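You operate a simulated robot arm through the tools that you are given. There is no shell and no other tool. Be economical: measure what you need, move in short steps, check, and stop when the job is done.

Carry out the task below with a simulated robot arm. There is one attempt and no reset: what you move stays moved.

TASK
Free the green raddle tab from the warp table's raddle.
Fine: draw the green beam peg up, raise the cap, stand the tab on the warp table, lower the cap on the other.

The check looks at the end state, three seconds after you hand in, the way a careful person would. Anything else that was tipped, shoved, dropped, spilled or broken makes it a failure. Lids that push on must go on centred and level and be pressed home; caps that screw on are set level and turned clockwise until they are tight.

THE ROBOT
A 7-joint arm with a two-finger parallel gripper, fixed in place. Base frame: the origin is at the foot of the arm, x ahead of it, y to its left, z up; the work surface is at about z = 0.76. Lengths are in m, angles in degrees, forces in N, time in s.
With the tool pointing down near the work surface it reaches from about 0.2 to 0.74 m from the base axis. Its first joint turns from -166.0 to 166.0 degrees. Payload 1.57 kg.
Tool frame: the origin (TCP) lies between the finger pads and is the grasp point; the fingertips stand 0.03 m ahead of it; z points along the fingers, y is the line along which they close. Largest opening 0.11 m; finger width 0.024, thickness 0.012; the body of the gripper, 0.048 by 0.112 m, starts 0.078 m behind the TCP.
Orientation is that of the tool frame in the base frame, as [roll, pitch, yaw] about the fixed x, y, z axes, in that order (R = Rz(yaw) Ry(pitch) Rx(roll)). With the fingers straight down and closing along the base's y, the tool's x points along the base's -x, its y along +y and its z along -z.

THE INTERFACE
- The arm moves only by the tool servo_tool. Its argument "increments" is a list of rows, each a list of 7 numbers: the turn, a rotation vector about the tool's x, y, z in degrees, then the shift along the tool's x, y, z in m, then the closure, from 0 (fully open) to 1 (shut). In form: [[rx, ry, rz, tx, ty, tz, grip], ...]. A call has 1 to 10 rows; each row shifts and turns the commanded pose from where the row before left it, along the tool's axes as they then stand. A row lasts 0.2 s, in which the tool goes at most 0.05 m and 8.6 degrees; a call with a longer step from one row to the next is refused whole, and so is a gripper value outside its range. Where a pose cannot be reached the arm comes as near as it can. A force on the tool above 90 N (or 10 N above the force at the start of the call, whichever is more), or a blocked arm, ends the call early, and 0.2 s more pass. The fingers move at their own pace (about 0.045 m/s each) and stop on an object; they squeeze with about 25 N. The grip force told is the motor's: it shows also when the fingers shut on nothing. Time passes only in rows, and 0.2 s behind the last, so rows that do not move let the fingers close. The reply holds the time, the measured pose of the TCP, the force on the tool along the base axes, the opening and the grip force, in the units named above and with some noise, and new pictures: "pictures" is both (left out), scene, wrist or none.
- Cameras (640 x 400 px; columns grow to the right, rows downward): "scene" is fixed at [0.2164, -0.4965, 1.5212]; the picture's right is [0.93, -0.37, 0.00], its down [-0.32, -0.80, -0.51] and it looks along [0.19, 0.47, -0.86] (base axes); focal length 233 px, centre (320, 200). "wrist" rides on the gripper at [0.07, 0.016, -0.141] in the tool frame; the picture's right is [-0.23, 0.97, 0.00], its down [-0.85, -0.20, -0.48] and it looks along [-0.47, -0.11, 0.88] (tool axes); focal length 222 px, centre (320, 200). There is no depth. A picture from a camera that has moved, and an enlarged one, comes with that camera's place and axes in the base frame and with its lens. The place of the scene camera against the robot may be out by one fixed shift of up to 0.018 m in any direction.
- slide_trunk(by): slides the trunk up (or, below 0, down) by that many m; the arm rides with it, the base frame stays. It gives what a move gives, with no picture.
- enlarge(camera, box): a new picture of the part [left, top, right, bottom] of that camera's present view, enlarged. The clock stands still meanwhile.
- hand_in(): hands the job in; it is judged then, once.

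Go step by step. Nothing tells you positions but the pictures and the camera data: compare them with the known pose of the tool, close in by small moves and look again before you grip or let go. The budget is 120 turns and 170 pictures, counting those below and the enlarged ones. Unless the task says otherwise, let go and move clear before handing in, and close with one line.

The tools are called after "Request:" as name(argument=value, ...) on one line, values as JSON. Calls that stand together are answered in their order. servo_tool: Moves the arm, as the interface text tells. Its arguments: {"type":"object","properties":{"increments":{"type":"array","items":{"type":"array","items":{"type":"number"}}},"pictures":{"type":"string","enum":["both","scene","wrist","none"]}},"required":["increments"]} The other tools are called the same way: slide_trunk (by) slides the trunk up or down; enlarge (camera, box) takes an enlarged picture of a part of a camera's view; hand_in () hands the job in.

At the start:

```text
time_s: 0.0
tool_pos: [0.4219, 0.2658, 1.0473]
orientation: [180.0, 0.0, -180.0]
wrist_force: [0.5, 0.4, -1.0]
opening: 0.11
grip_force: 0.0
trunk travel left (down, up): [-0.525, 0.065]
```

scene: 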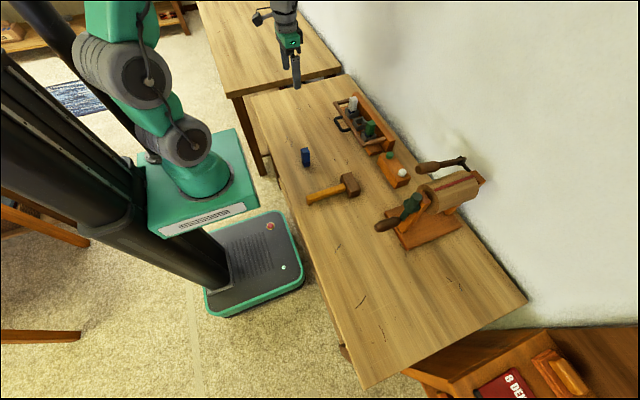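
wrist: 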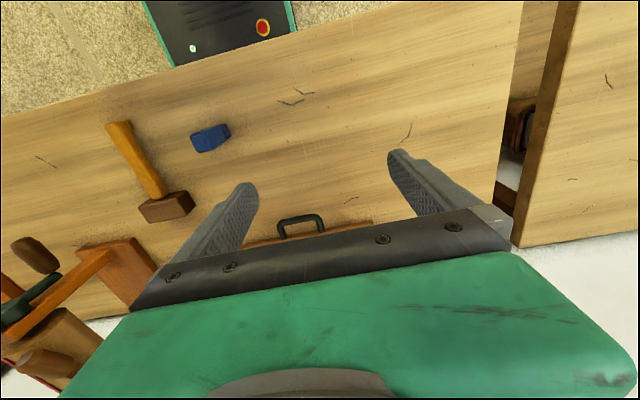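

I see a table with a tray/rack, a small block with green and white pegs, a winch-like machine, a mallet and a blue block. I'll enlarge the rack area to understand the parts.

Request:
enlarge(camera="scene", box=[320, 80, 420, 200])

Request:
enlarge(camera="scene", box=[280, 80, 500, 260])

```text
3.33 times, centred on (370, 140) of scene
camera zoom: at [0.2164, -0.4965, 1.5212], right [0.93, -0.37, 0.0], down [-0.32, -0.8, -0.51], along [0.19, 0.47, -0.86], focal length 778 px, centre (153, 400)
```

zoom: 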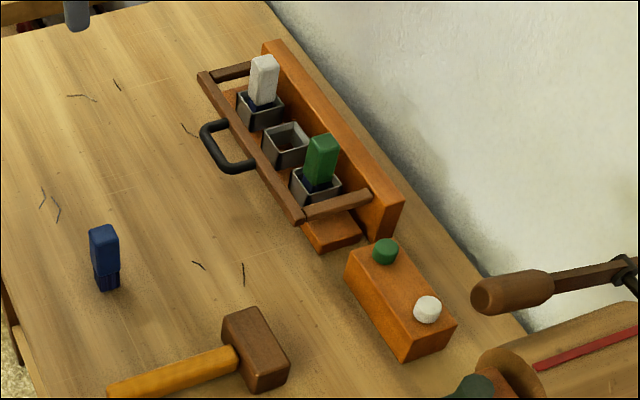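

```text
2.22 times, centred on (390, 170) of scene
camera zoom: at [0.2164, -0.4965, 1.5212], right [0.93, -0.37, 0.0], down [-0.32, -0.8, -0.51], along [0.19, 0.47, -0.86], focal length 518 px, centre (164, 267)
```

zoom: 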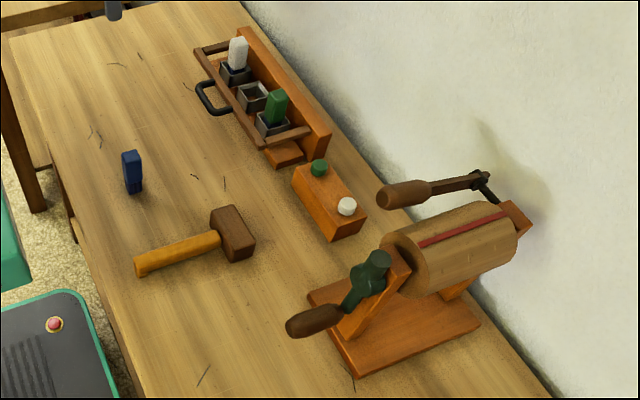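

The raddle is at about x 0.68, y 0.08–0.30, with a handled cap frame hinged at the back. The peg block is near (0.70, -0.02). I'll move the wrist camera for a closer look.

Request:
servo_tool(increments=[[0, 0, 0, -0.01, -0.04, 0, 0], [0, 0, 0, -0.01, -0.04, 0, 0], [0, 0, 0, -0.01, -0.04, 0, 0], [0, 0, 0, 0, -0.04, 0, 0]], pictures="wrist")

```text
time_s: 1.0
tool_pos: [0.452, 0.1064, 1.0464]
orientation: [-180.0, 0.0, 180.0]
wrist_force: [0.1, -1.8, 0.0]
opening: 0.1101
grip_force: 0.1
trunk travel left (down, up): [-0.525, 0.065]
camera wrist: at [0.3823, 0.1217, 1.1884], right [0.23, 0.97, 0.0], down [0.86, -0.2, 0.48], along [0.47, -0.11, -0.88], focal length 222 px, centre (320, 200)
```

wrist: 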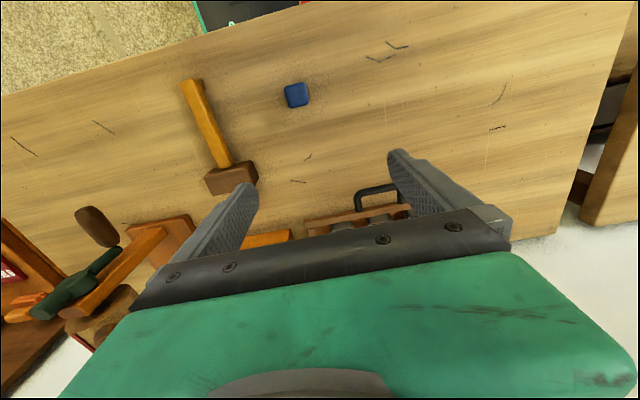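

I'll look at the details at higher magnification: peg block, raddle, and the gripper for calibration.

Request:
enlarge(camera="scene", box=[328, 88, 392, 128])

Request:
enlarge(camera="scene", box=[356, 112, 420, 152])

Request:
enlarge(camera="scene", box=[364, 150, 428, 190])

```text
10.00 times, centred on (360, 108) of scene
camera zoom: at [0.2164, -0.4965, 1.5212], right [0.93, -0.37, 0.0], down [-0.32, -0.8, -0.51], along [0.19, 0.47, -0.86], focal length 2333 px, centre (-80, 1120)
```

zoom: 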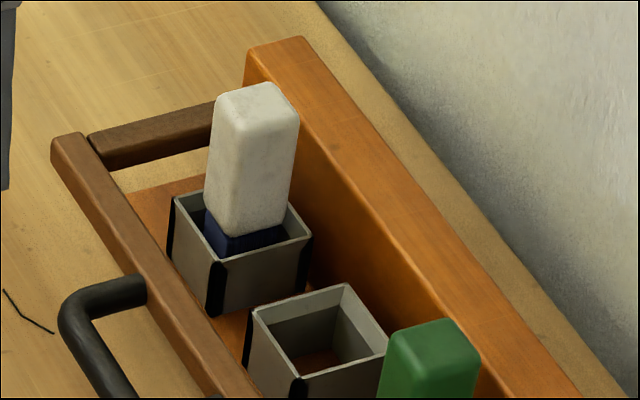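

```text
10.00 times, centred on (388, 132) of scene
camera zoom: at [0.2164, -0.4965, 1.5212], right [0.93, -0.37, 0.0], down [-0.32, -0.8, -0.51], along [0.19, 0.47, -0.86], focal length 2333 px, centre (-360, 880)
```

zoom: 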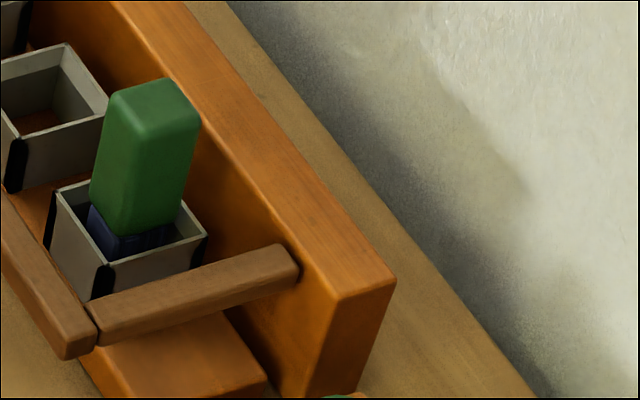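

```text
10.00 times, centred on (396, 170) of scene
camera zoom: at [0.2164, -0.4965, 1.5212], right [0.93, -0.37, 0.0], down [-0.32, -0.8, -0.51], along [0.19, 0.47, -0.86], focal length 2333 px, centre (-440, 500)
```

zoom: 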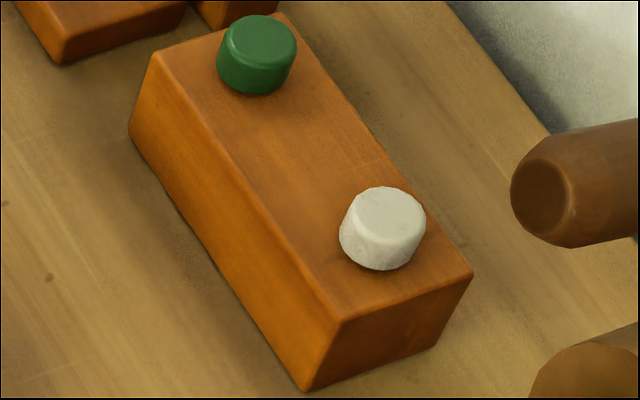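

The green peg is about 30 mm across, with its top near z 0.824 at roughly (0.707, -0.02). I'll move above it with the gripper partly closed and compare the finger positions in the scene view to calibrate the camera.

Request:
servo_tool(increments=[[0, 0, 0, -0.0413, -0.021, 0.014, 0.45], [0, 0, 0, -0.0413, -0.021, 0.014, 0.45], [0, 0, 0, -0.0413, -0.021, 0.014, 0.45], [0, 0, 0, -0.0413, -0.021, 0.014, 0.45], [0, 0, 0, -0.0413, -0.021, 0.014, 0.45], [0, 0, 0, -0.0413, -0.021, 0.014, 0.45], [0, 0, 0, 0, 0, 0, 0.45], [0, 0, 0, 0, 0, 0, 0.45]])

Request:
enlarge(camera="scene", box=[352, 90, 448, 150])

Request:
enlarge(camera="scene", box=[364, 130, 460, 190])

```text
time_s: 2.8
tool_pos: [0.6969, -0.0187, 0.9633]
orientation: [180.0, 0.0, 179.9]
wrist_force: [-0.6, 0.3, 0.6]
opening: 0.0607
grip_force: 0.1
trunk travel left (down, up): [-0.525, 0.065]
camera wrist: at [0.6272, -0.0042, 1.105], right [0.23, 0.97, 0.0], down [0.85, -0.2, 0.48], along [0.47, -0.11, -0.88], focal length 222 px, centre (320, 200)
```

scene: 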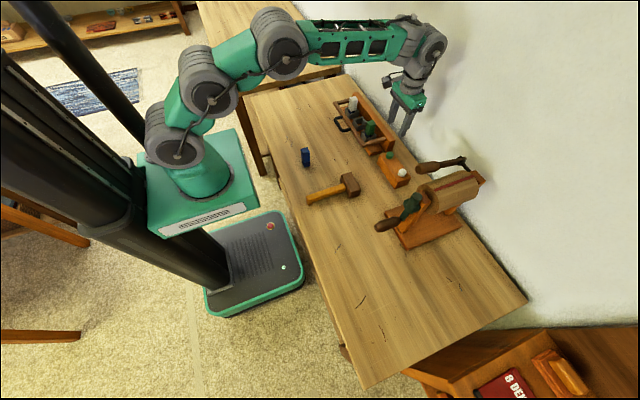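
wrist: 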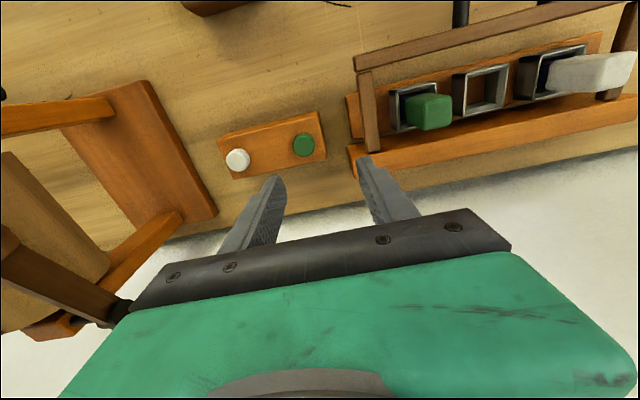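

```text
6.67 times, centred on (400, 120) of scene
camera zoom: at [0.2164, -0.4965, 1.5212], right [0.93, -0.37, 0.0], down [-0.32, -0.8, -0.51], along [0.19, 0.47, -0.86], focal length 1555 px, centre (-213, 733)
```

zoom: 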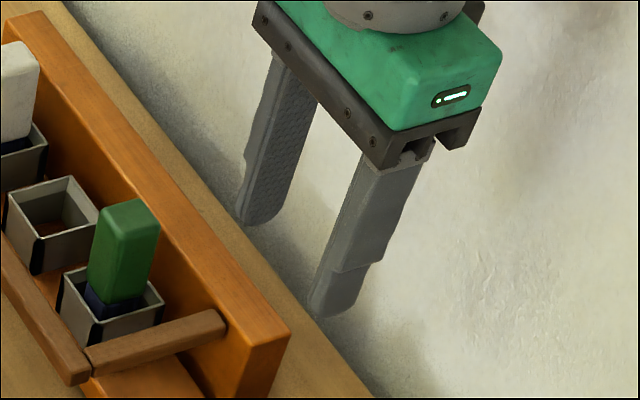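

```text
6.67 times, centred on (412, 160) of scene
camera zoom: at [0.2164, -0.4965, 1.5212], right [0.93, -0.37, 0.0], down [-0.32, -0.8, -0.51], along [0.19, 0.47, -0.86], focal length 1555 px, centre (-293, 467)
```

zoom: 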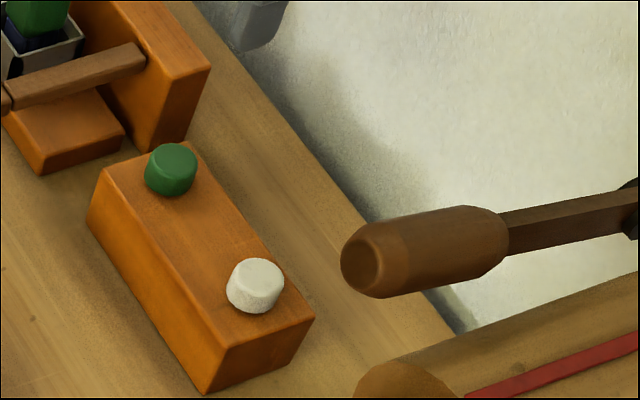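

The wrist view puts the green peg at about (0.696, -0.041). The scene camera reads roughly 0.013 and 0.019 too high in x and y, which matches where the fingers appear. I'll align and come down partway.

Request:
servo_tool(increments=[[0, 0, 0, 0, -0.022, 0.02, 0.45], [0, 0, 0, 0, 0, 0.03, 0.45], [0, 0, 0, 0, 0, 0.025, 0.45], [0, 0, 0, 0, 0, 0, 0.45]])

Request:
enlarge(camera="scene", box=[356, 125, 420, 165])

Request:
enlarge(camera="wrist", box=[200, 100, 440, 250])

```text
time_s: 3.8
tool_pos: [0.6976, -0.042, 0.8858]
orientation: [179.9, 0.0, 179.9]
wrist_force: [-0.2, -0.5, 0.1]
opening: 0.0603
grip_force: 0.0
trunk travel left (down, up): [-0.525, 0.065]
camera wrist: at [0.6285, -0.0267, 1.0274], right [0.23, 0.97, 0.0], down [0.85, -0.2, 0.48], along [0.47, -0.11, -0.88], focal length 222 px, centre (320, 200)
```

scene: 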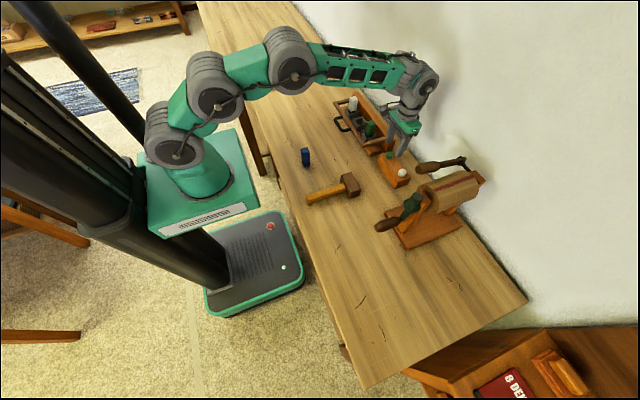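
wrist: 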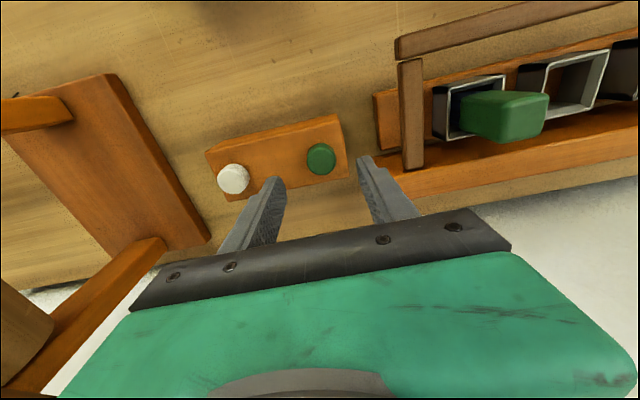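

```text
10.00 times, centred on (388, 145) of scene
camera zoom: at [0.2164, -0.4965, 1.5212], right [0.93, -0.37, 0.0], down [-0.32, -0.8, -0.51], along [0.19, 0.47, -0.86], focal length 2333 px, centre (-360, 750)
```

zoom: 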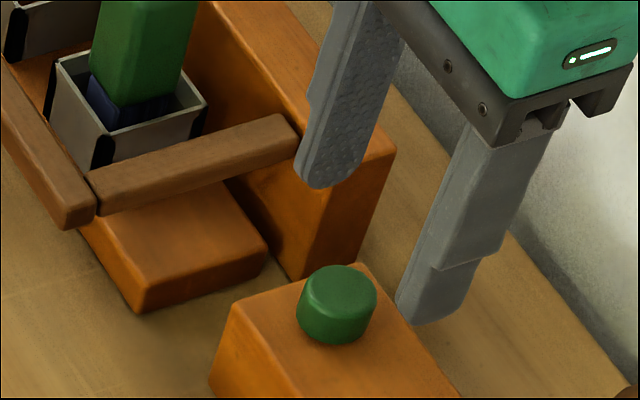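

```text
2.67 times, centred on (320, 175) of wrist
camera zoom: at [0.6285, -0.0267, 1.0274], right [0.23, 0.97, 0.0], down [0.85, -0.2, 0.48], along [0.47, -0.11, -0.88], focal length 592 px, centre (320, 267)
```

zoom: 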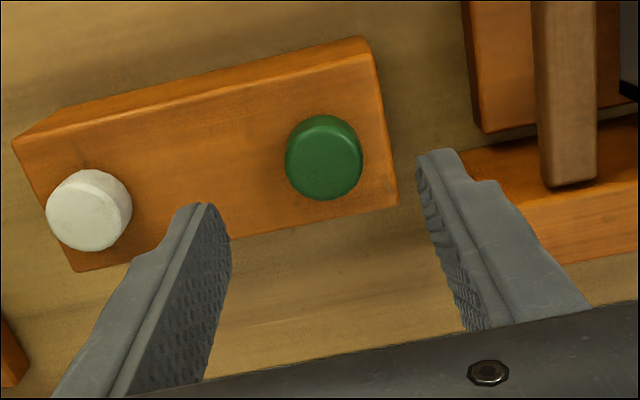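

Combining the two wrist views puts the peg at (0.695, -0.041) with its top near z 0.82. I'll descend, look, then grip.

Request:
servo_tool(increments=[[0, 0, 0, 0.002, 0.001, 0.02, 0.45], [0, 0, 0, 0, 0, 0.015, 0.45], [0, 0, 0, 0, 0, 0.009, 0.45], [0, 0, 0, 0, 0, 0, 0.45]], pictures="none")

Request:
enlarge(camera="scene", box=[356, 135, 420, 175])

Request:
enlarge(camera="wrist", box=[200, 100, 440, 250])

```text
time_s: 4.8
tool_pos: [0.6971, -0.0407, 0.8452]
orientation: [180.0, -0.2, -179.9]
wrist_force: [-0.5, 0.0, -0.4]
opening: 0.0603
grip_force: 0.1
trunk travel left (down, up): [-0.525, 0.065]
```

```text
10.00 times, centred on (388, 155) of scene
camera zoom: at [0.2164, -0.4965, 1.5212], right [0.93, -0.37, 0.0], down [-0.32, -0.8, -0.51], along [0.19, 0.47, -0.86], focal length 2333 px, centre (-360, 650)
```

zoom: 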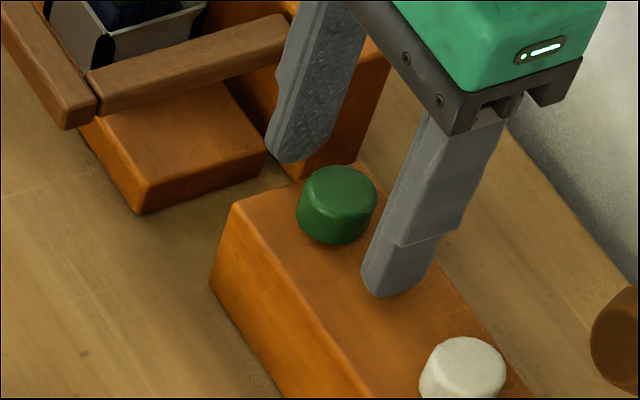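

```text
2.67 times, centred on (320, 175) of wrist
camera zoom: at [0.6274, -0.0256, 0.9859], right [0.23, 0.97, 0.0], down [0.85, -0.2, 0.48], along [0.47, -0.11, -0.88], focal length 592 px, centre (320, 267)
```

zoom: 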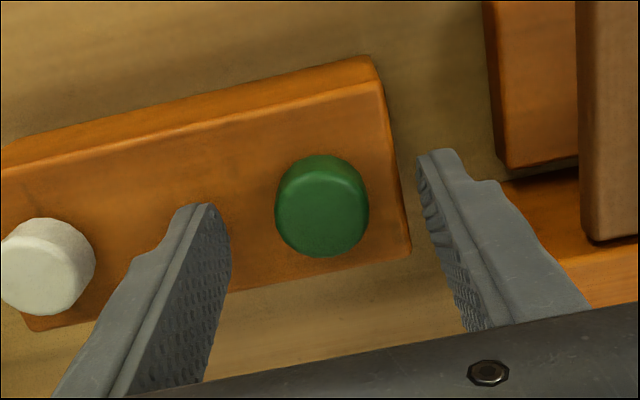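

The peg sits between the fingers. I'll lower 5 mm and close on it.

Request:
servo_tool(increments=[[0, 0, 0, 0, 0, 0.005, 0.45], [0, 0, 0, 0, 0, 0, 0.7], [0, 0, 0, 0, 0, 0, 1], [0, 0, 0, 0, 0, 0, 1], [0, 0, 0, 0, 0, 0, 1]], pictures="none")

Request:
enlarge(camera="scene", box=[356, 135, 420, 175])

```text
time_s: 6.0
tool_pos: [0.697, -0.0402, 0.8399]
orientation: [180.0, 0.2, 180.0]
wrist_force: [2.7, 4.4, 11.7]
opening: 0.0273
grip_force: 29.2
trunk travel left (down, up): [-0.525, 0.065]
```

```text
10.00 times, centred on (388, 155) of scene
camera zoom: at [0.2164, -0.4965, 1.5212], right [0.93, -0.37, 0.0], down [-0.32, -0.8, -0.51], along [0.19, 0.47, -0.86], focal length 2333 px, centre (-360, 650)
```

zoom: 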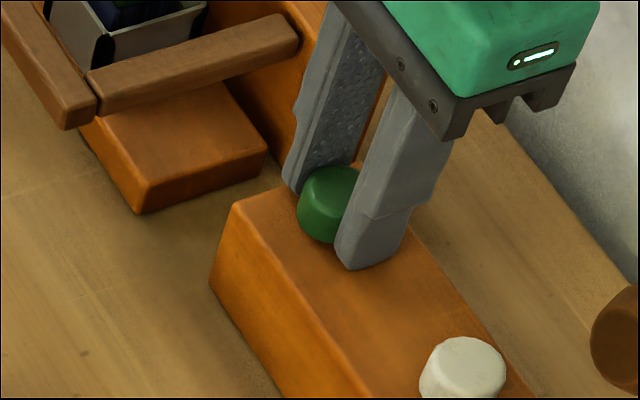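

Gripped at 27 mm. The next move is to draw the peg straight up in small steps.

Request:
servo_tool(increments=[[0, 0, 0, 0, 0, -0.004, 1], [0, 0, 0, 0, 0, -0.005, 1], [0, 0, 0, 0, 0, -0.005, 1]], pictures="none")

Request:
enlarge(camera="scene", box=[356, 125, 436, 175])

```text
time_s: 6.8
tool_pos: [0.6973, -0.04, 0.8498]
orientation: [179.9, -0.3, 180.0]
wrist_force: [7.6, 7.5, -10.2]
opening: 0.027
grip_force: 37.4
trunk travel left (down, up): [-0.525, 0.065]
```

```text
8.00 times, centred on (396, 150) of scene
camera zoom: at [0.2164, -0.4965, 1.5212], right [0.93, -0.37, 0.0], down [-0.32, -0.8, -0.51], along [0.19, 0.47, -0.86], focal length 1866 px, centre (-288, 600)
```

zoom: 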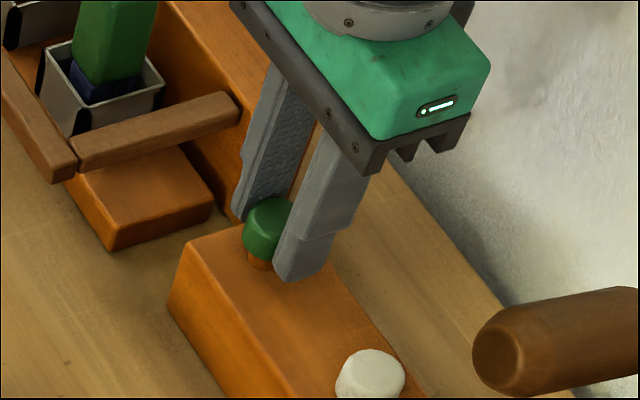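

The peg has come up with its stem showing, against moderate resistance. I'll draw it further.

Request:
servo_tool(increments=[[0, 0, 0, 0, 0, -0.004, 1], [0, 0, 0, 0, 0, -0.004, 1], [0, 0, 0, 0, 0, 0, 1]], pictures="none")

Request:
enlarge(camera="scene", box=[356, 125, 436, 175])

```text
time_s: 7.6
tool_pos: [0.6981, -0.0395, 0.8601]
orientation: [180.0, -0.2, -179.9]
wrist_force: [-2.5, 10.0, -6.3]
opening: 0.0273
grip_force: 37.6
trunk travel left (down, up): [-0.525, 0.065]
```

```text
8.00 times, centred on (396, 150) of scene
camera zoom: at [0.2164, -0.4965, 1.5212], right [0.93, -0.37, 0.0], down [-0.32, -0.8, -0.51], along [0.19, 0.47, -0.86], focal length 1866 px, centre (-288, 600)
```

zoom: 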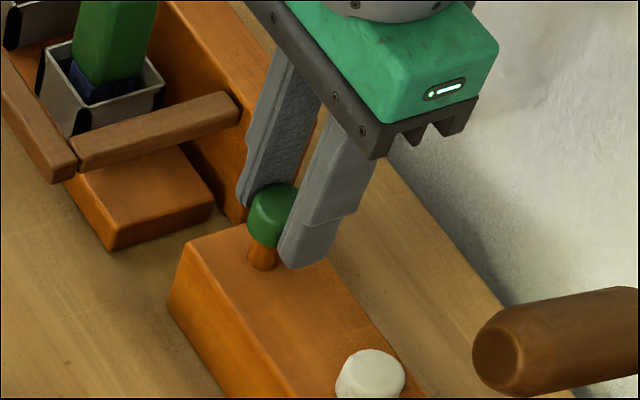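

It is still following, now 20 mm up. I'll go on gently until I feel a stop.

Request:
servo_tool(increments=[[0, 0, 0, 0, 0, -0.004, 1], [0, 0, 0, 0, 0, -0.004, 1], [0, 0, 0, 0, 0, 0, 1]], pictures="none")

Request:
enlarge(camera="scene", box=[356, 125, 436, 175])

```text
time_s: 8.4
tool_pos: [0.6975, -0.0409, 0.8675]
orientation: [180.0, -0.2, 179.9]
wrist_force: [-7.3, 11.6, -15.7]
opening: 0.0274
grip_force: 38.6
trunk travel left (down, up): [-0.525, 0.065]
```

```text
8.00 times, centred on (396, 150) of scene
camera zoom: at [0.2164, -0.4965, 1.5212], right [0.93, -0.37, 0.0], down [-0.32, -0.8, -0.51], along [0.19, 0.47, -0.86], focal length 1866 px, centre (-288, 600)
```

zoom: 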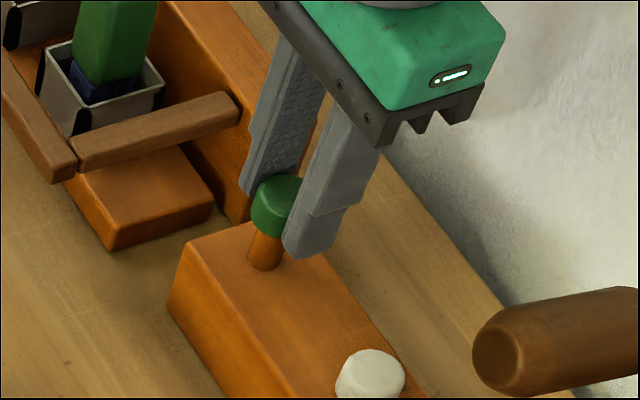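

Request:
servo_tool(increments=[[0, 0, 0, 0, 0, -0.004, 1], [0, 0, 0, 0, 0, -0.002, 1], [0, 0, 0, 0, 0, 0, 1]], pictures="none")

Request:
enlarge(camera="scene", box=[356, 125, 436, 175])

```text
time_s: 9.2
tool_pos: [0.6989, -0.0402, 0.8737]
orientation: [-179.9, -0.2, -180.0]
wrist_force: [-3.4, 10.9, -25.4]
opening: 0.0272
grip_force: 37.8
trunk travel left (down, up): [-0.525, 0.065]
```

```text
8.00 times, centred on (396, 150) of scene
camera zoom: at [0.2164, -0.4965, 1.5212], right [0.93, -0.37, 0.0], down [-0.32, -0.8, -0.51], along [0.19, 0.47, -0.86], focal length 1866 px, centre (-288, 600)
```

zoom: 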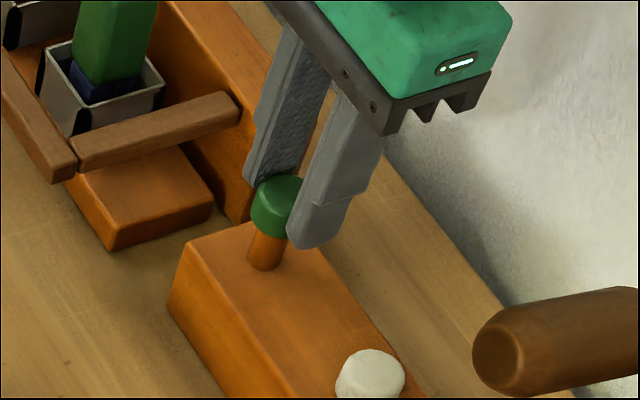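

The force rose and the peg stopped moving, so it is at its stop. I'll release it and see whether it stays up.

Request:
servo_tool(increments=[[0, 0, 0, 0, 0, 0.004, 1], [0, 0, 0, 0, 0, 0, 0.6], [0, 0, 0, 0, 0, 0, 0.5], [0, 0, 0, 0, 0, 0, 0.5], [0, 0, 0, 0, 0, -0.03, 0.5], [0, 0, 0, 0, 0, -0.04, 0.5], [0, 0, 0, 0, 0, 0, 0.5]])

Request:
enlarge(camera="scene", box=[340, 100, 436, 160])

```text
time_s: 10.8
tool_pos: [0.6952, -0.0411, 0.9425]
orientation: [180.0, 0.1, 180.0]
wrist_force: [0.0, 0.1, -0.4]
opening: 0.0551
grip_force: 0.1
trunk travel left (down, up): [-0.525, 0.065]
camera wrist: at [0.6264, -0.0254, 1.0828], right [0.23, 0.97, 0.0], down [0.85, -0.2, 0.48], along [0.47, -0.11, -0.88], focal length 222 px, centre (320, 200)
```

scene: 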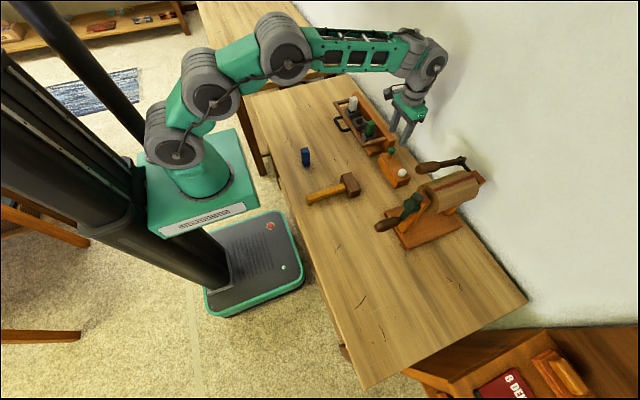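
wrist: 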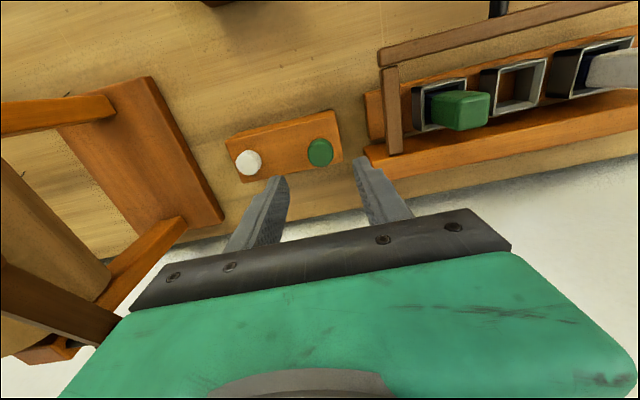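

```text
6.67 times, centred on (388, 130) of scene
camera zoom: at [0.2164, -0.4965, 1.5212], right [0.93, -0.37, 0.0], down [-0.32, -0.8, -0.51], along [0.19, 0.47, -0.86], focal length 1555 px, centre (-133, 667)
```

zoom: 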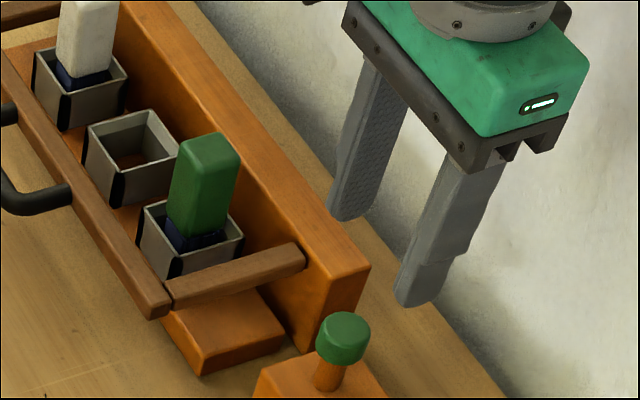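

The peg stays up. Next I'll move back and look at the cap's handle with the wrist camera.

Request:
servo_tool(increments=[[0, 0, 0, 0, 0, -0.03, 0.5], [0, 0, 0, 0.03, 0.028, -0.02, 0.5], [0, 0, 0, 0.033, 0.033, 0, 0.5], [0, 0, 0, 0.033, 0.033, 0, 0.5], [0, 0, 0, 0.033, 0.033, 0, 0.5], [0, 0, 0, 0.033, 0.033, 0, 0.5], [0, 0, 0, 0.033, 0.033, 0, 0.5], [0, 0, 0, 0, 0, 0, 0.5]], pictures="wrist")

Request:
enlarge(camera="wrist", box=[220, 100, 460, 250])

Request:
enlarge(camera="scene", box=[324, 90, 404, 140])

```text
time_s: 12.6
tool_pos: [0.5032, 0.1517, 0.9909]
orientation: [-180.0, -0.1, 179.9]
wrist_force: [0.1, -0.1, -0.1]
opening: 0.0553
grip_force: 0.0
trunk travel left (down, up): [-0.525, 0.065]
camera wrist: at [0.4339, 0.1683, 1.132], right [0.23, 0.97, 0.0], down [0.85, -0.2, 0.48], along [0.47, -0.11, -0.88], focal length 222 px, centre (320, 200)
```

wrist: 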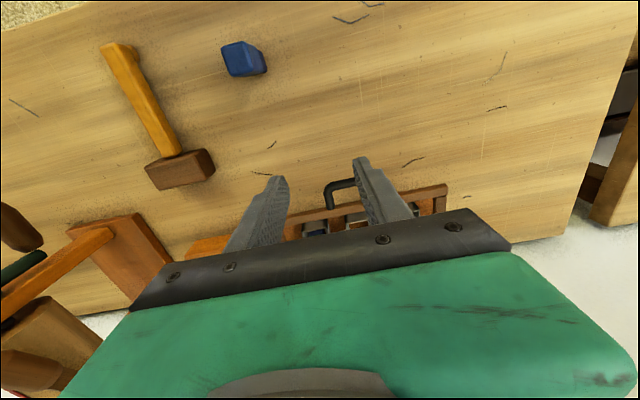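

```text
2.67 times, centred on (340, 175) of wrist
camera zoom: at [0.4339, 0.1683, 1.132], right [0.23, 0.97, 0.0], down [0.85, -0.2, 0.48], along [0.47, -0.11, -0.88], focal length 592 px, centre (267, 267)
```

zoom: 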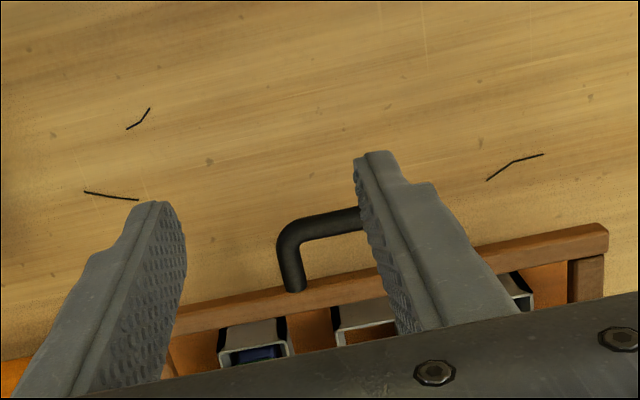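

```text
8.00 times, centred on (364, 115) of scene
camera zoom: at [0.2164, -0.4965, 1.5212], right [0.93, -0.37, 0.0], down [-0.32, -0.8, -0.51], along [0.19, 0.47, -0.86], focal length 1866 px, centre (-32, 880)
```

zoom: 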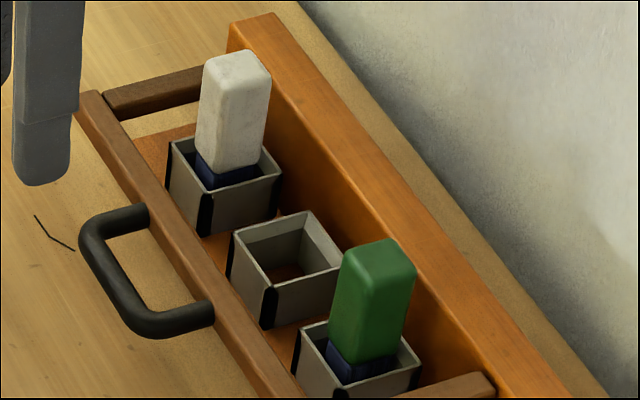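

The handle bar runs along y at about (0.585, 0.175), some 35 mm in front of the cap bar. I'll turn the tool 90° so the fingers close along x and look again from there.

Request:
servo_tool(increments=[[0, 0, -8.5, 0, 0.023, 0, 0.7], [0, 0, -8.5, 0, 0, 0, 0.7], [0, 0, -8.5, 0, 0, 0, 0.7], [0, 0, -8.5, 0, 0, 0, 0.7], [0, 0, -8.5, 0, 0, 0, 0.7], [0, 0, -8.5, 0, 0, 0, 0.7], [0, 0, -8.5, 0, 0, 0, 0.7], [0, 0, -8.5, 0, 0, 0, 0.7], [0, 0, -8.5, 0, 0, 0, 0.7], [0, 0, -8.5, 0, 0, 0, 0.7]], pictures="none")

Request:
servo_tool(increments=[[0, 0, -5, 0, 0, 0, 0.7], [0, 0, 0, 0, 0.03, 0.02, 0.7], [0, 0, 0, 0, 0.03, 0.02, 0.7], [0, 0, 0, 0, 0, 0, 0.7]])

```text
time_s: 14.8
tool_pos: [0.5021, 0.1743, 0.9916]
orientation: [-180.0, 0.0, -94.9]
wrist_force: [-0.6, 0.1, -0.2]
opening: 0.033
grip_force: 0.1
trunk travel left (down, up): [-0.525, 0.065]
```

```text
time_s: 15.8
tool_pos: [0.4445, 0.1774, 0.9509]
orientation: [179.9, 0.0, -90.0]
wrist_force: [-0.3, -0.4, 0.6]
opening: 0.033
grip_force: 0.0
trunk travel left (down, up): [-0.525, 0.065]
camera wrist: at [0.4264, 0.1058, 1.0926], right [-0.97, 0.23, 0.0], down [0.2, 0.86, 0.48], along [0.11, 0.47, -0.88], focal length 222 px, centre (320, 200)
```

scene: 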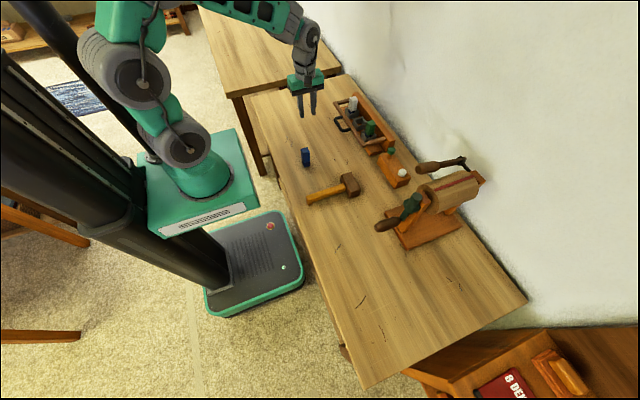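
wrist: 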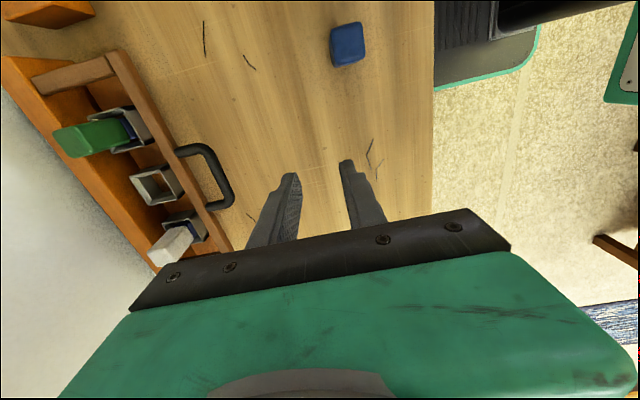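

Here tool y points along base -x, so that shift went backwards. The view of the raddle is good, though, so I'll enlarge it.

Request:
enlarge(camera="wrist", box=[0, 30, 320, 230])

Request:
enlarge(camera="wrist", box=[140, 130, 268, 210])

```text
2.00 times, centred on (160, 130) of wrist
camera zoom: at [0.4264, 0.1058, 1.0926], right [-0.97, 0.23, 0.0], down [0.2, 0.86, 0.48], along [0.11, 0.47, -0.88], focal length 444 px, centre (640, 340)
```

zoom: 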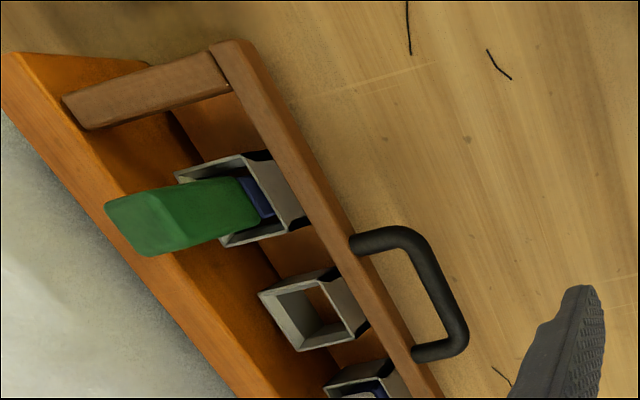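

```text
5.00 times, centred on (204, 170) of wrist
camera zoom: at [0.4264, 0.1058, 1.0926], right [-0.97, 0.23, 0.0], down [0.2, 0.86, 0.48], along [0.11, 0.47, -0.88], focal length 1111 px, centre (900, 350)
```

zoom: 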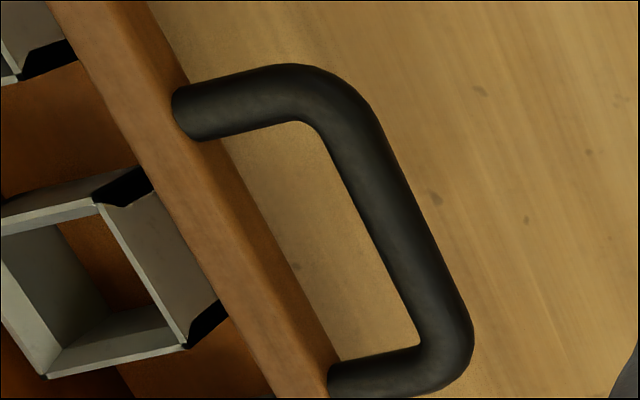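

The handle bar centre is at about (0.579, 0.186, 0.82). I'll move above it and look before going down.

Request:
servo_tool(increments=[[0, 0, 0, -0.009, -0.033, 0, 0.7], [0, 0, 0, 0, -0.033, 0, 0.7], [0, 0, 0, 0, -0.034, 0, 0.7], [0, 0, 0, 0, -0.034, 0.03, 0.7], [0, 0, 0, 0, 0, 0.03, 0.7], [0, 0, 0, 0, 0, 0, 0.7]], pictures="none")

Request:
enlarge(camera="scene", box=[316, 90, 396, 140])

Request:
enlarge(camera="wrist", box=[200, 100, 440, 250])

```text
time_s: 17.2
tool_pos: [0.5757, 0.1858, 0.8907]
orientation: [-179.9, 0.0, -90.0]
wrist_force: [0.8, -0.4, -0.3]
opening: 0.0328
grip_force: 0.0
trunk travel left (down, up): [-0.525, 0.065]
```

```text
8.00 times, centred on (356, 115) of scene
camera zoom: at [0.2164, -0.4965, 1.5212], right [0.93, -0.37, 0.0], down [-0.32, -0.8, -0.51], along [0.19, 0.47, -0.86], focal length 1866 px, centre (32, 880)
```

zoom: 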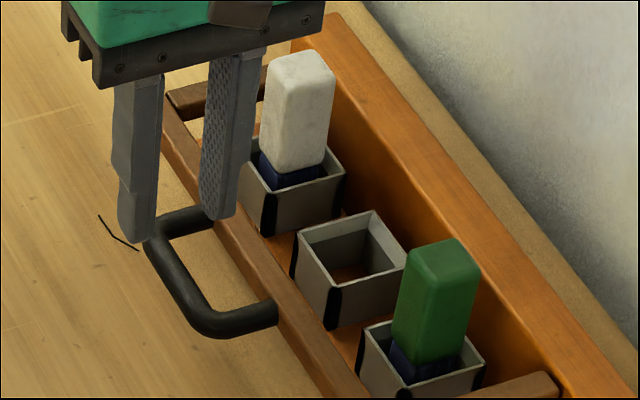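

```text
2.67 times, centred on (320, 175) of wrist
camera zoom: at [0.5583, 0.115, 1.0332], right [-0.97, 0.23, 0.0], down [0.2, 0.86, 0.48], along [0.11, 0.47, -0.88], focal length 592 px, centre (320, 267)
```

zoom: 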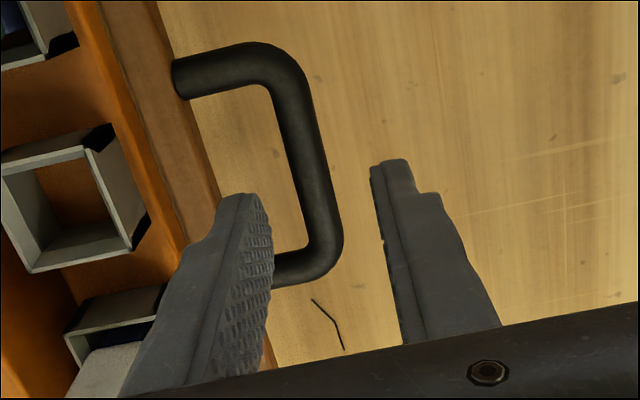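

The refined handle centre is (0.583, 0.188, 0.812) with a rod about 13 mm thick. I'll narrow the opening a little and descend so one finger goes inside the loop.

Request:
servo_tool(increments=[[0, 0, 0, -0.002, -0.007, 0, 0.76], [0, 0, 0, 0, 0, 0.012, 0.76], [0, 0, 0, 0, 0, 0.012, 0.76], [0, 0, 0, 0, 0, 0, 0.76]], pictures="none")

Request:
enlarge(camera="scene", box=[316, 95, 380, 135])

Request:
enlarge(camera="wrist", box=[200, 100, 440, 250])

```text
time_s: 18.2
tool_pos: [0.5823, 0.1873, 0.868]
orientation: [180.0, 0.0, -90.0]
wrist_force: [0.2, 0.1, 0.9]
opening: 0.0264
grip_force: 0.1
trunk travel left (down, up): [-0.525, 0.065]
```

```text
10.00 times, centred on (348, 115) of scene
camera zoom: at [0.2164, -0.4965, 1.5212], right [0.93, -0.37, 0.0], down [-0.32, -0.8, -0.51], along [0.19, 0.47, -0.86], focal length 2333 px, centre (40, 1050)
```

zoom: 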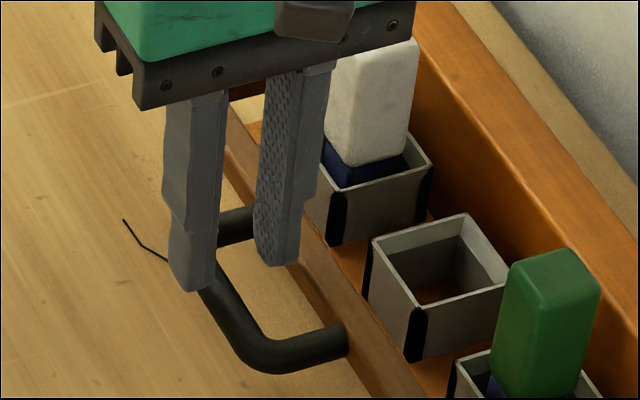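

```text
2.67 times, centred on (320, 175) of wrist
camera zoom: at [0.5667, 0.1168, 1.009], right [-0.97, 0.23, 0.0], down [0.2, 0.86, 0.48], along [0.11, 0.47, -0.88], focal length 592 px, centre (320, 267)
```

zoom: 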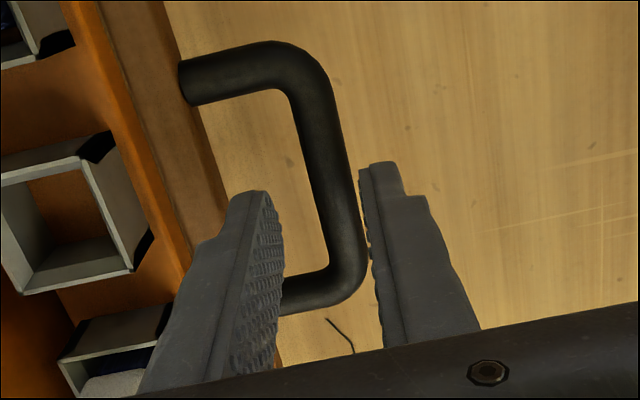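

The alignment is right at x 0.582, so I'll descend around the rod.

Request:
servo_tool(increments=[[0, 0, 0, 0, 0, 0.013, 0.76], [0, 0, 0, 0, 0, 0.013, 0.76], [0, 0, 0, 0, 0, 0.013, 0.76], [0, 0, 0, 0, 0, 0, 0.76]], pictures="none")

Request:
enlarge(camera="scene", box=[316, 95, 380, 135])

Request:
enlarge(camera="wrist", box=[200, 100, 440, 250])

```text
time_s: 19.2
tool_pos: [0.584, 0.1858, 0.8278]
orientation: [-179.9, 0.0, -90.0]
wrist_force: [-0.3, -0.8, 0.5]
opening: 0.0265
grip_force: 0.0
trunk travel left (down, up): [-0.525, 0.065]
```

```text
10.00 times, centred on (348, 115) of scene
camera zoom: at [0.2164, -0.4965, 1.5212], right [0.93, -0.37, 0.0], down [-0.32, -0.8, -0.51], along [0.19, 0.47, -0.86], focal length 2333 px, centre (40, 1050)
```

zoom: 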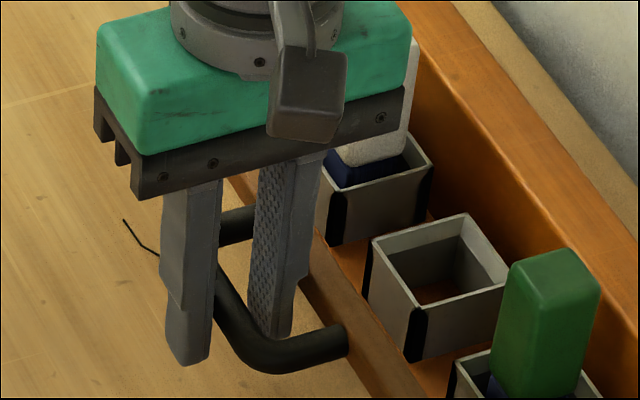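

```text
2.67 times, centred on (320, 175) of wrist
camera zoom: at [0.5669, 0.1157, 0.9696], right [-0.97, 0.23, 0.0], down [0.2, 0.86, 0.48], along [0.11, 0.47, -0.88], focal length 592 px, centre (320, 267)
```

zoom: 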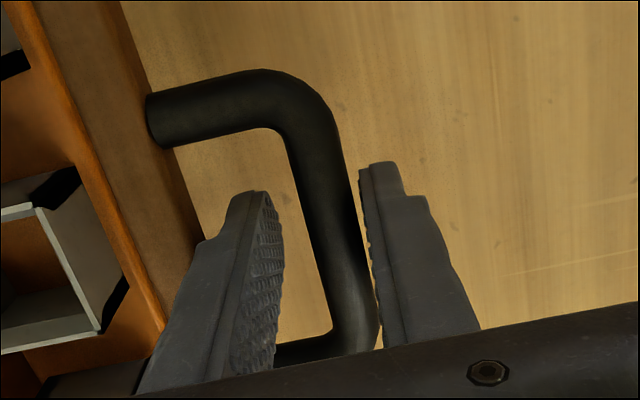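

The rod lies between the fingers. I'll grip and begin lifting along an arc around the hinge, which I take to be near x 0.71.

Request:
servo_tool(increments=[[0, 0, 0, 0, 0, 0, 1], [0, 0, 0, 0, 0, 0, 1], [0, 0, 0, 0, 0, 0, 1], [0, 0, 0, 0, -0.0004, -0.008, 1], [0, 0, 0, 0, -0.0008, -0.0095, 1], [0, 0, 0, 0, -0.0016, -0.009, 1], [0, 0, 0, 0, -0.0021, -0.0085, 1], [0, 0, 0, 0, 0, 0, 1]], pictures="scene")

Request:
enlarge(camera="scene", box=[316, 85, 412, 145])

```text
time_s: 21.0
tool_pos: [0.5853, 0.1857, 0.8649]
orientation: [179.8, -0.1, -89.9]
wrist_force: [-39.7, -0.9, 8.5]
opening: 0.0136
grip_force: 30.2
trunk travel left (down, up): [-0.525, 0.065]
```

scene: 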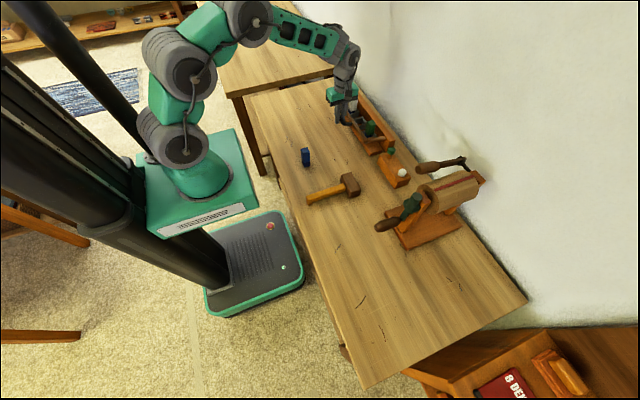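

```text
6.67 times, centred on (364, 115) of scene
camera zoom: at [0.2164, -0.4965, 1.5212], right [0.93, -0.37, 0.0], down [-0.32, -0.8, -0.51], along [0.19, 0.47, -0.86], focal length 1555 px, centre (27, 767)
```

zoom: 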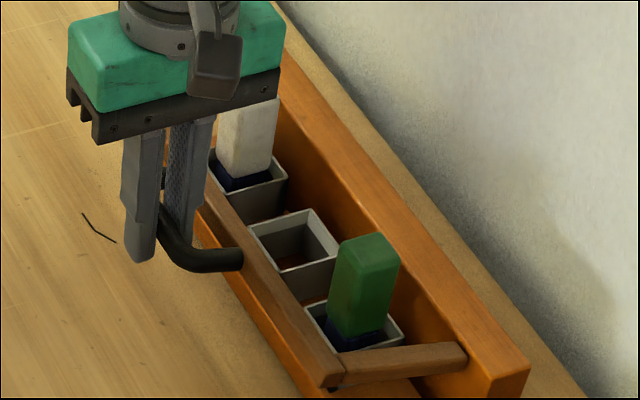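

The cap is lifting. The sideways force suggests the hinge is somewhat higher than I assumed, about z 0.828, so I'll adjust the arc.

Request:
servo_tool(increments=[[0, 0, 0, 0, 0, -0.009, 1], [0, 0, 0, 0, 0, -0.009, 1], [0, 0, 0, 0, -0.002, -0.009, 1], [0, 0, 0, 0, -0.0045, -0.0085, 1], [0, 0, 0, 0, 0, 0, 1]], pictures="none")

Request:
enlarge(camera="scene", box=[316, 75, 412, 135])

```text
time_s: 22.2
tool_pos: [0.597, 0.1853, 0.8992]
orientation: [-179.8, 0.0, -90.1]
wrist_force: [8.7, -6.4, -4.5]
opening: 0.0135
grip_force: 30.5
trunk travel left (down, up): [-0.525, 0.065]
```

```text
6.67 times, centred on (364, 105) of scene
camera zoom: at [0.2164, -0.4965, 1.5212], right [0.93, -0.37, 0.0], down [-0.32, -0.8, -0.51], along [0.19, 0.47, -0.86], focal length 1555 px, centre (27, 833)
```

zoom: 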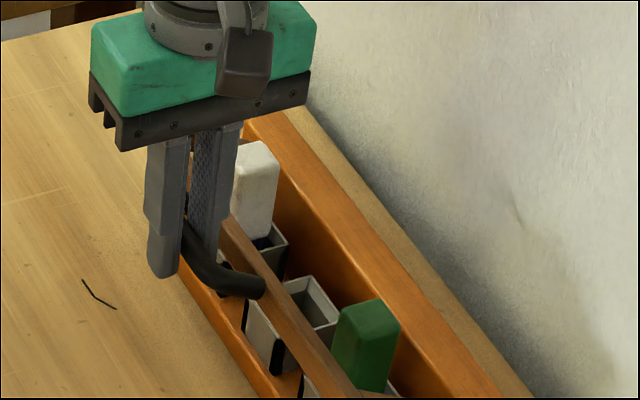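

The fitted hinge is at (0.707, 0.826) with radius 0.123, so the cap is at about 28°. I'll continue the arc to about 64°.

Request:
servo_tool(increments=[[0, 0, 0, 0, -0.0049, -0.0084, 1], [0, 0, 0, 0, -0.0053, -0.008, 1], [0, 0, 0, 0, -0.0061, -0.0076, 1], [0, 0, 0, 0, -0.0066, -0.007, 1], [0, 0, 0, 0, -0.0072, -0.0065, 1], [0, 0, 0, 0, -0.0077, -0.0059, 1], [0, 0, 0, 0, -0.0081, -0.0053, 1], [0, 0, 0, 0, -0.0084, -0.0046, 1], [0, 0, 0, 0, 0, 0, 1]], pictures="none")

Request:
enlarge(camera="scene", box=[316, 65, 444, 145])

```text
time_s: 24.2
tool_pos: [0.6504, 0.1866, 0.9552]
orientation: [-179.8, -0.1, -89.9]
wrist_force: [-5.7, 4.5, 9.4]
opening: 0.0134
grip_force: 30.3
trunk travel left (down, up): [-0.525, 0.065]
```

```text
5.00 times, centred on (380, 105) of scene
camera zoom: at [0.2164, -0.4965, 1.5212], right [0.93, -0.37, 0.0], down [-0.32, -0.8, -0.51], along [0.19, 0.47, -0.86], focal length 1166 px, centre (20, 675)
```

zoom: 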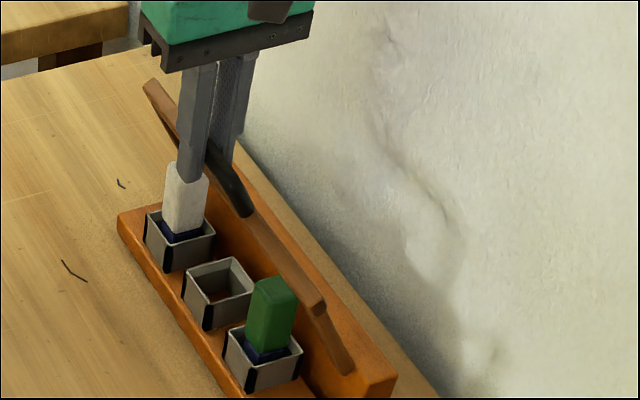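

At 64°. I'll continue up and slightly past vertical.

Request:
servo_tool(increments=[[0, 0, 0, 0, -0.0088, -0.004, 1], [0, 0, 0, 0, -0.0091, -0.0032, 1], [0, 0, 0, 0, -0.0093, -0.0025, 1], [0, 0, 0, 0, -0.0095, -0.0018, 1], [0, 0, 0, 0, -0.0096, -0.001, 1], [0, 0, 0, 0, -0.0097, -0.0003, 1], [0, 0, 0, 0, 0, 0, 1]], pictures="none")

Request:
enlarge(camera="scene", box=[316, 65, 444, 145])

```text
time_s: 25.8
tool_pos: [0.7055, 0.1858, 0.9682]
orientation: [-179.8, 0.0, -90.1]
wrist_force: [-3.0, 2.7, 23.0]
opening: 0.0136
grip_force: 30.4
trunk travel left (down, up): [-0.525, 0.065]
```

```text
5.00 times, centred on (380, 105) of scene
camera zoom: at [0.2164, -0.4965, 1.5212], right [0.93, -0.37, 0.0], down [-0.32, -0.8, -0.51], along [0.19, 0.47, -0.86], focal length 1166 px, centre (20, 675)
```

zoom: 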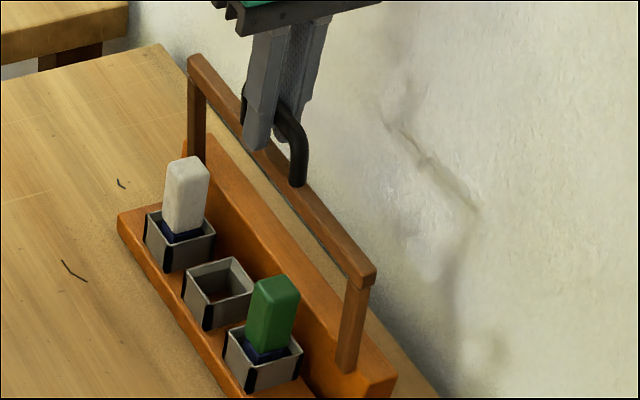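

The cap is vertical now. I'll push a bit further back to see whether it goes past vertical.

Request:
servo_tool(increments=[[0, 0, 0, 0, -0.0097, -0.001, 1], [0, 0, 0, 0, -0.0097, 0, 1], [0, 0, 0, 0, -0.0095, 0.001, 1], [0, 0, 0, 0, 0, 0, 1]], pictures="none")

Request:
enlarge(camera="scene", box=[316, 65, 444, 145])

```text
time_s: 26.8
tool_pos: [0.712, 0.1861, 0.9672]
orientation: [-179.8, 0.0, -89.8]
wrist_force: [-32.9, 14.3, 20.0]
opening: 0.0137
grip_force: 30.6
out of reach, approached as far as the arm can: row 2, 3
trunk travel left (down, up): [-0.525, 0.065]
```

```text
5.00 times, centred on (380, 105) of scene
camera zoom: at [0.2164, -0.4965, 1.5212], right [0.93, -0.37, 0.0], down [-0.32, -0.8, -0.51], along [0.19, 0.47, -0.86], focal length 1166 px, centre (20, 675)
```

zoom: 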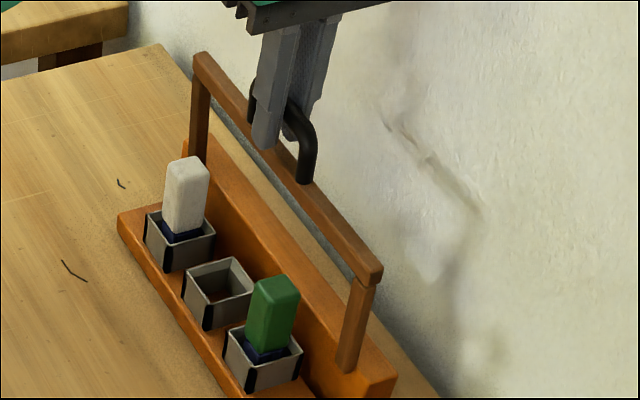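

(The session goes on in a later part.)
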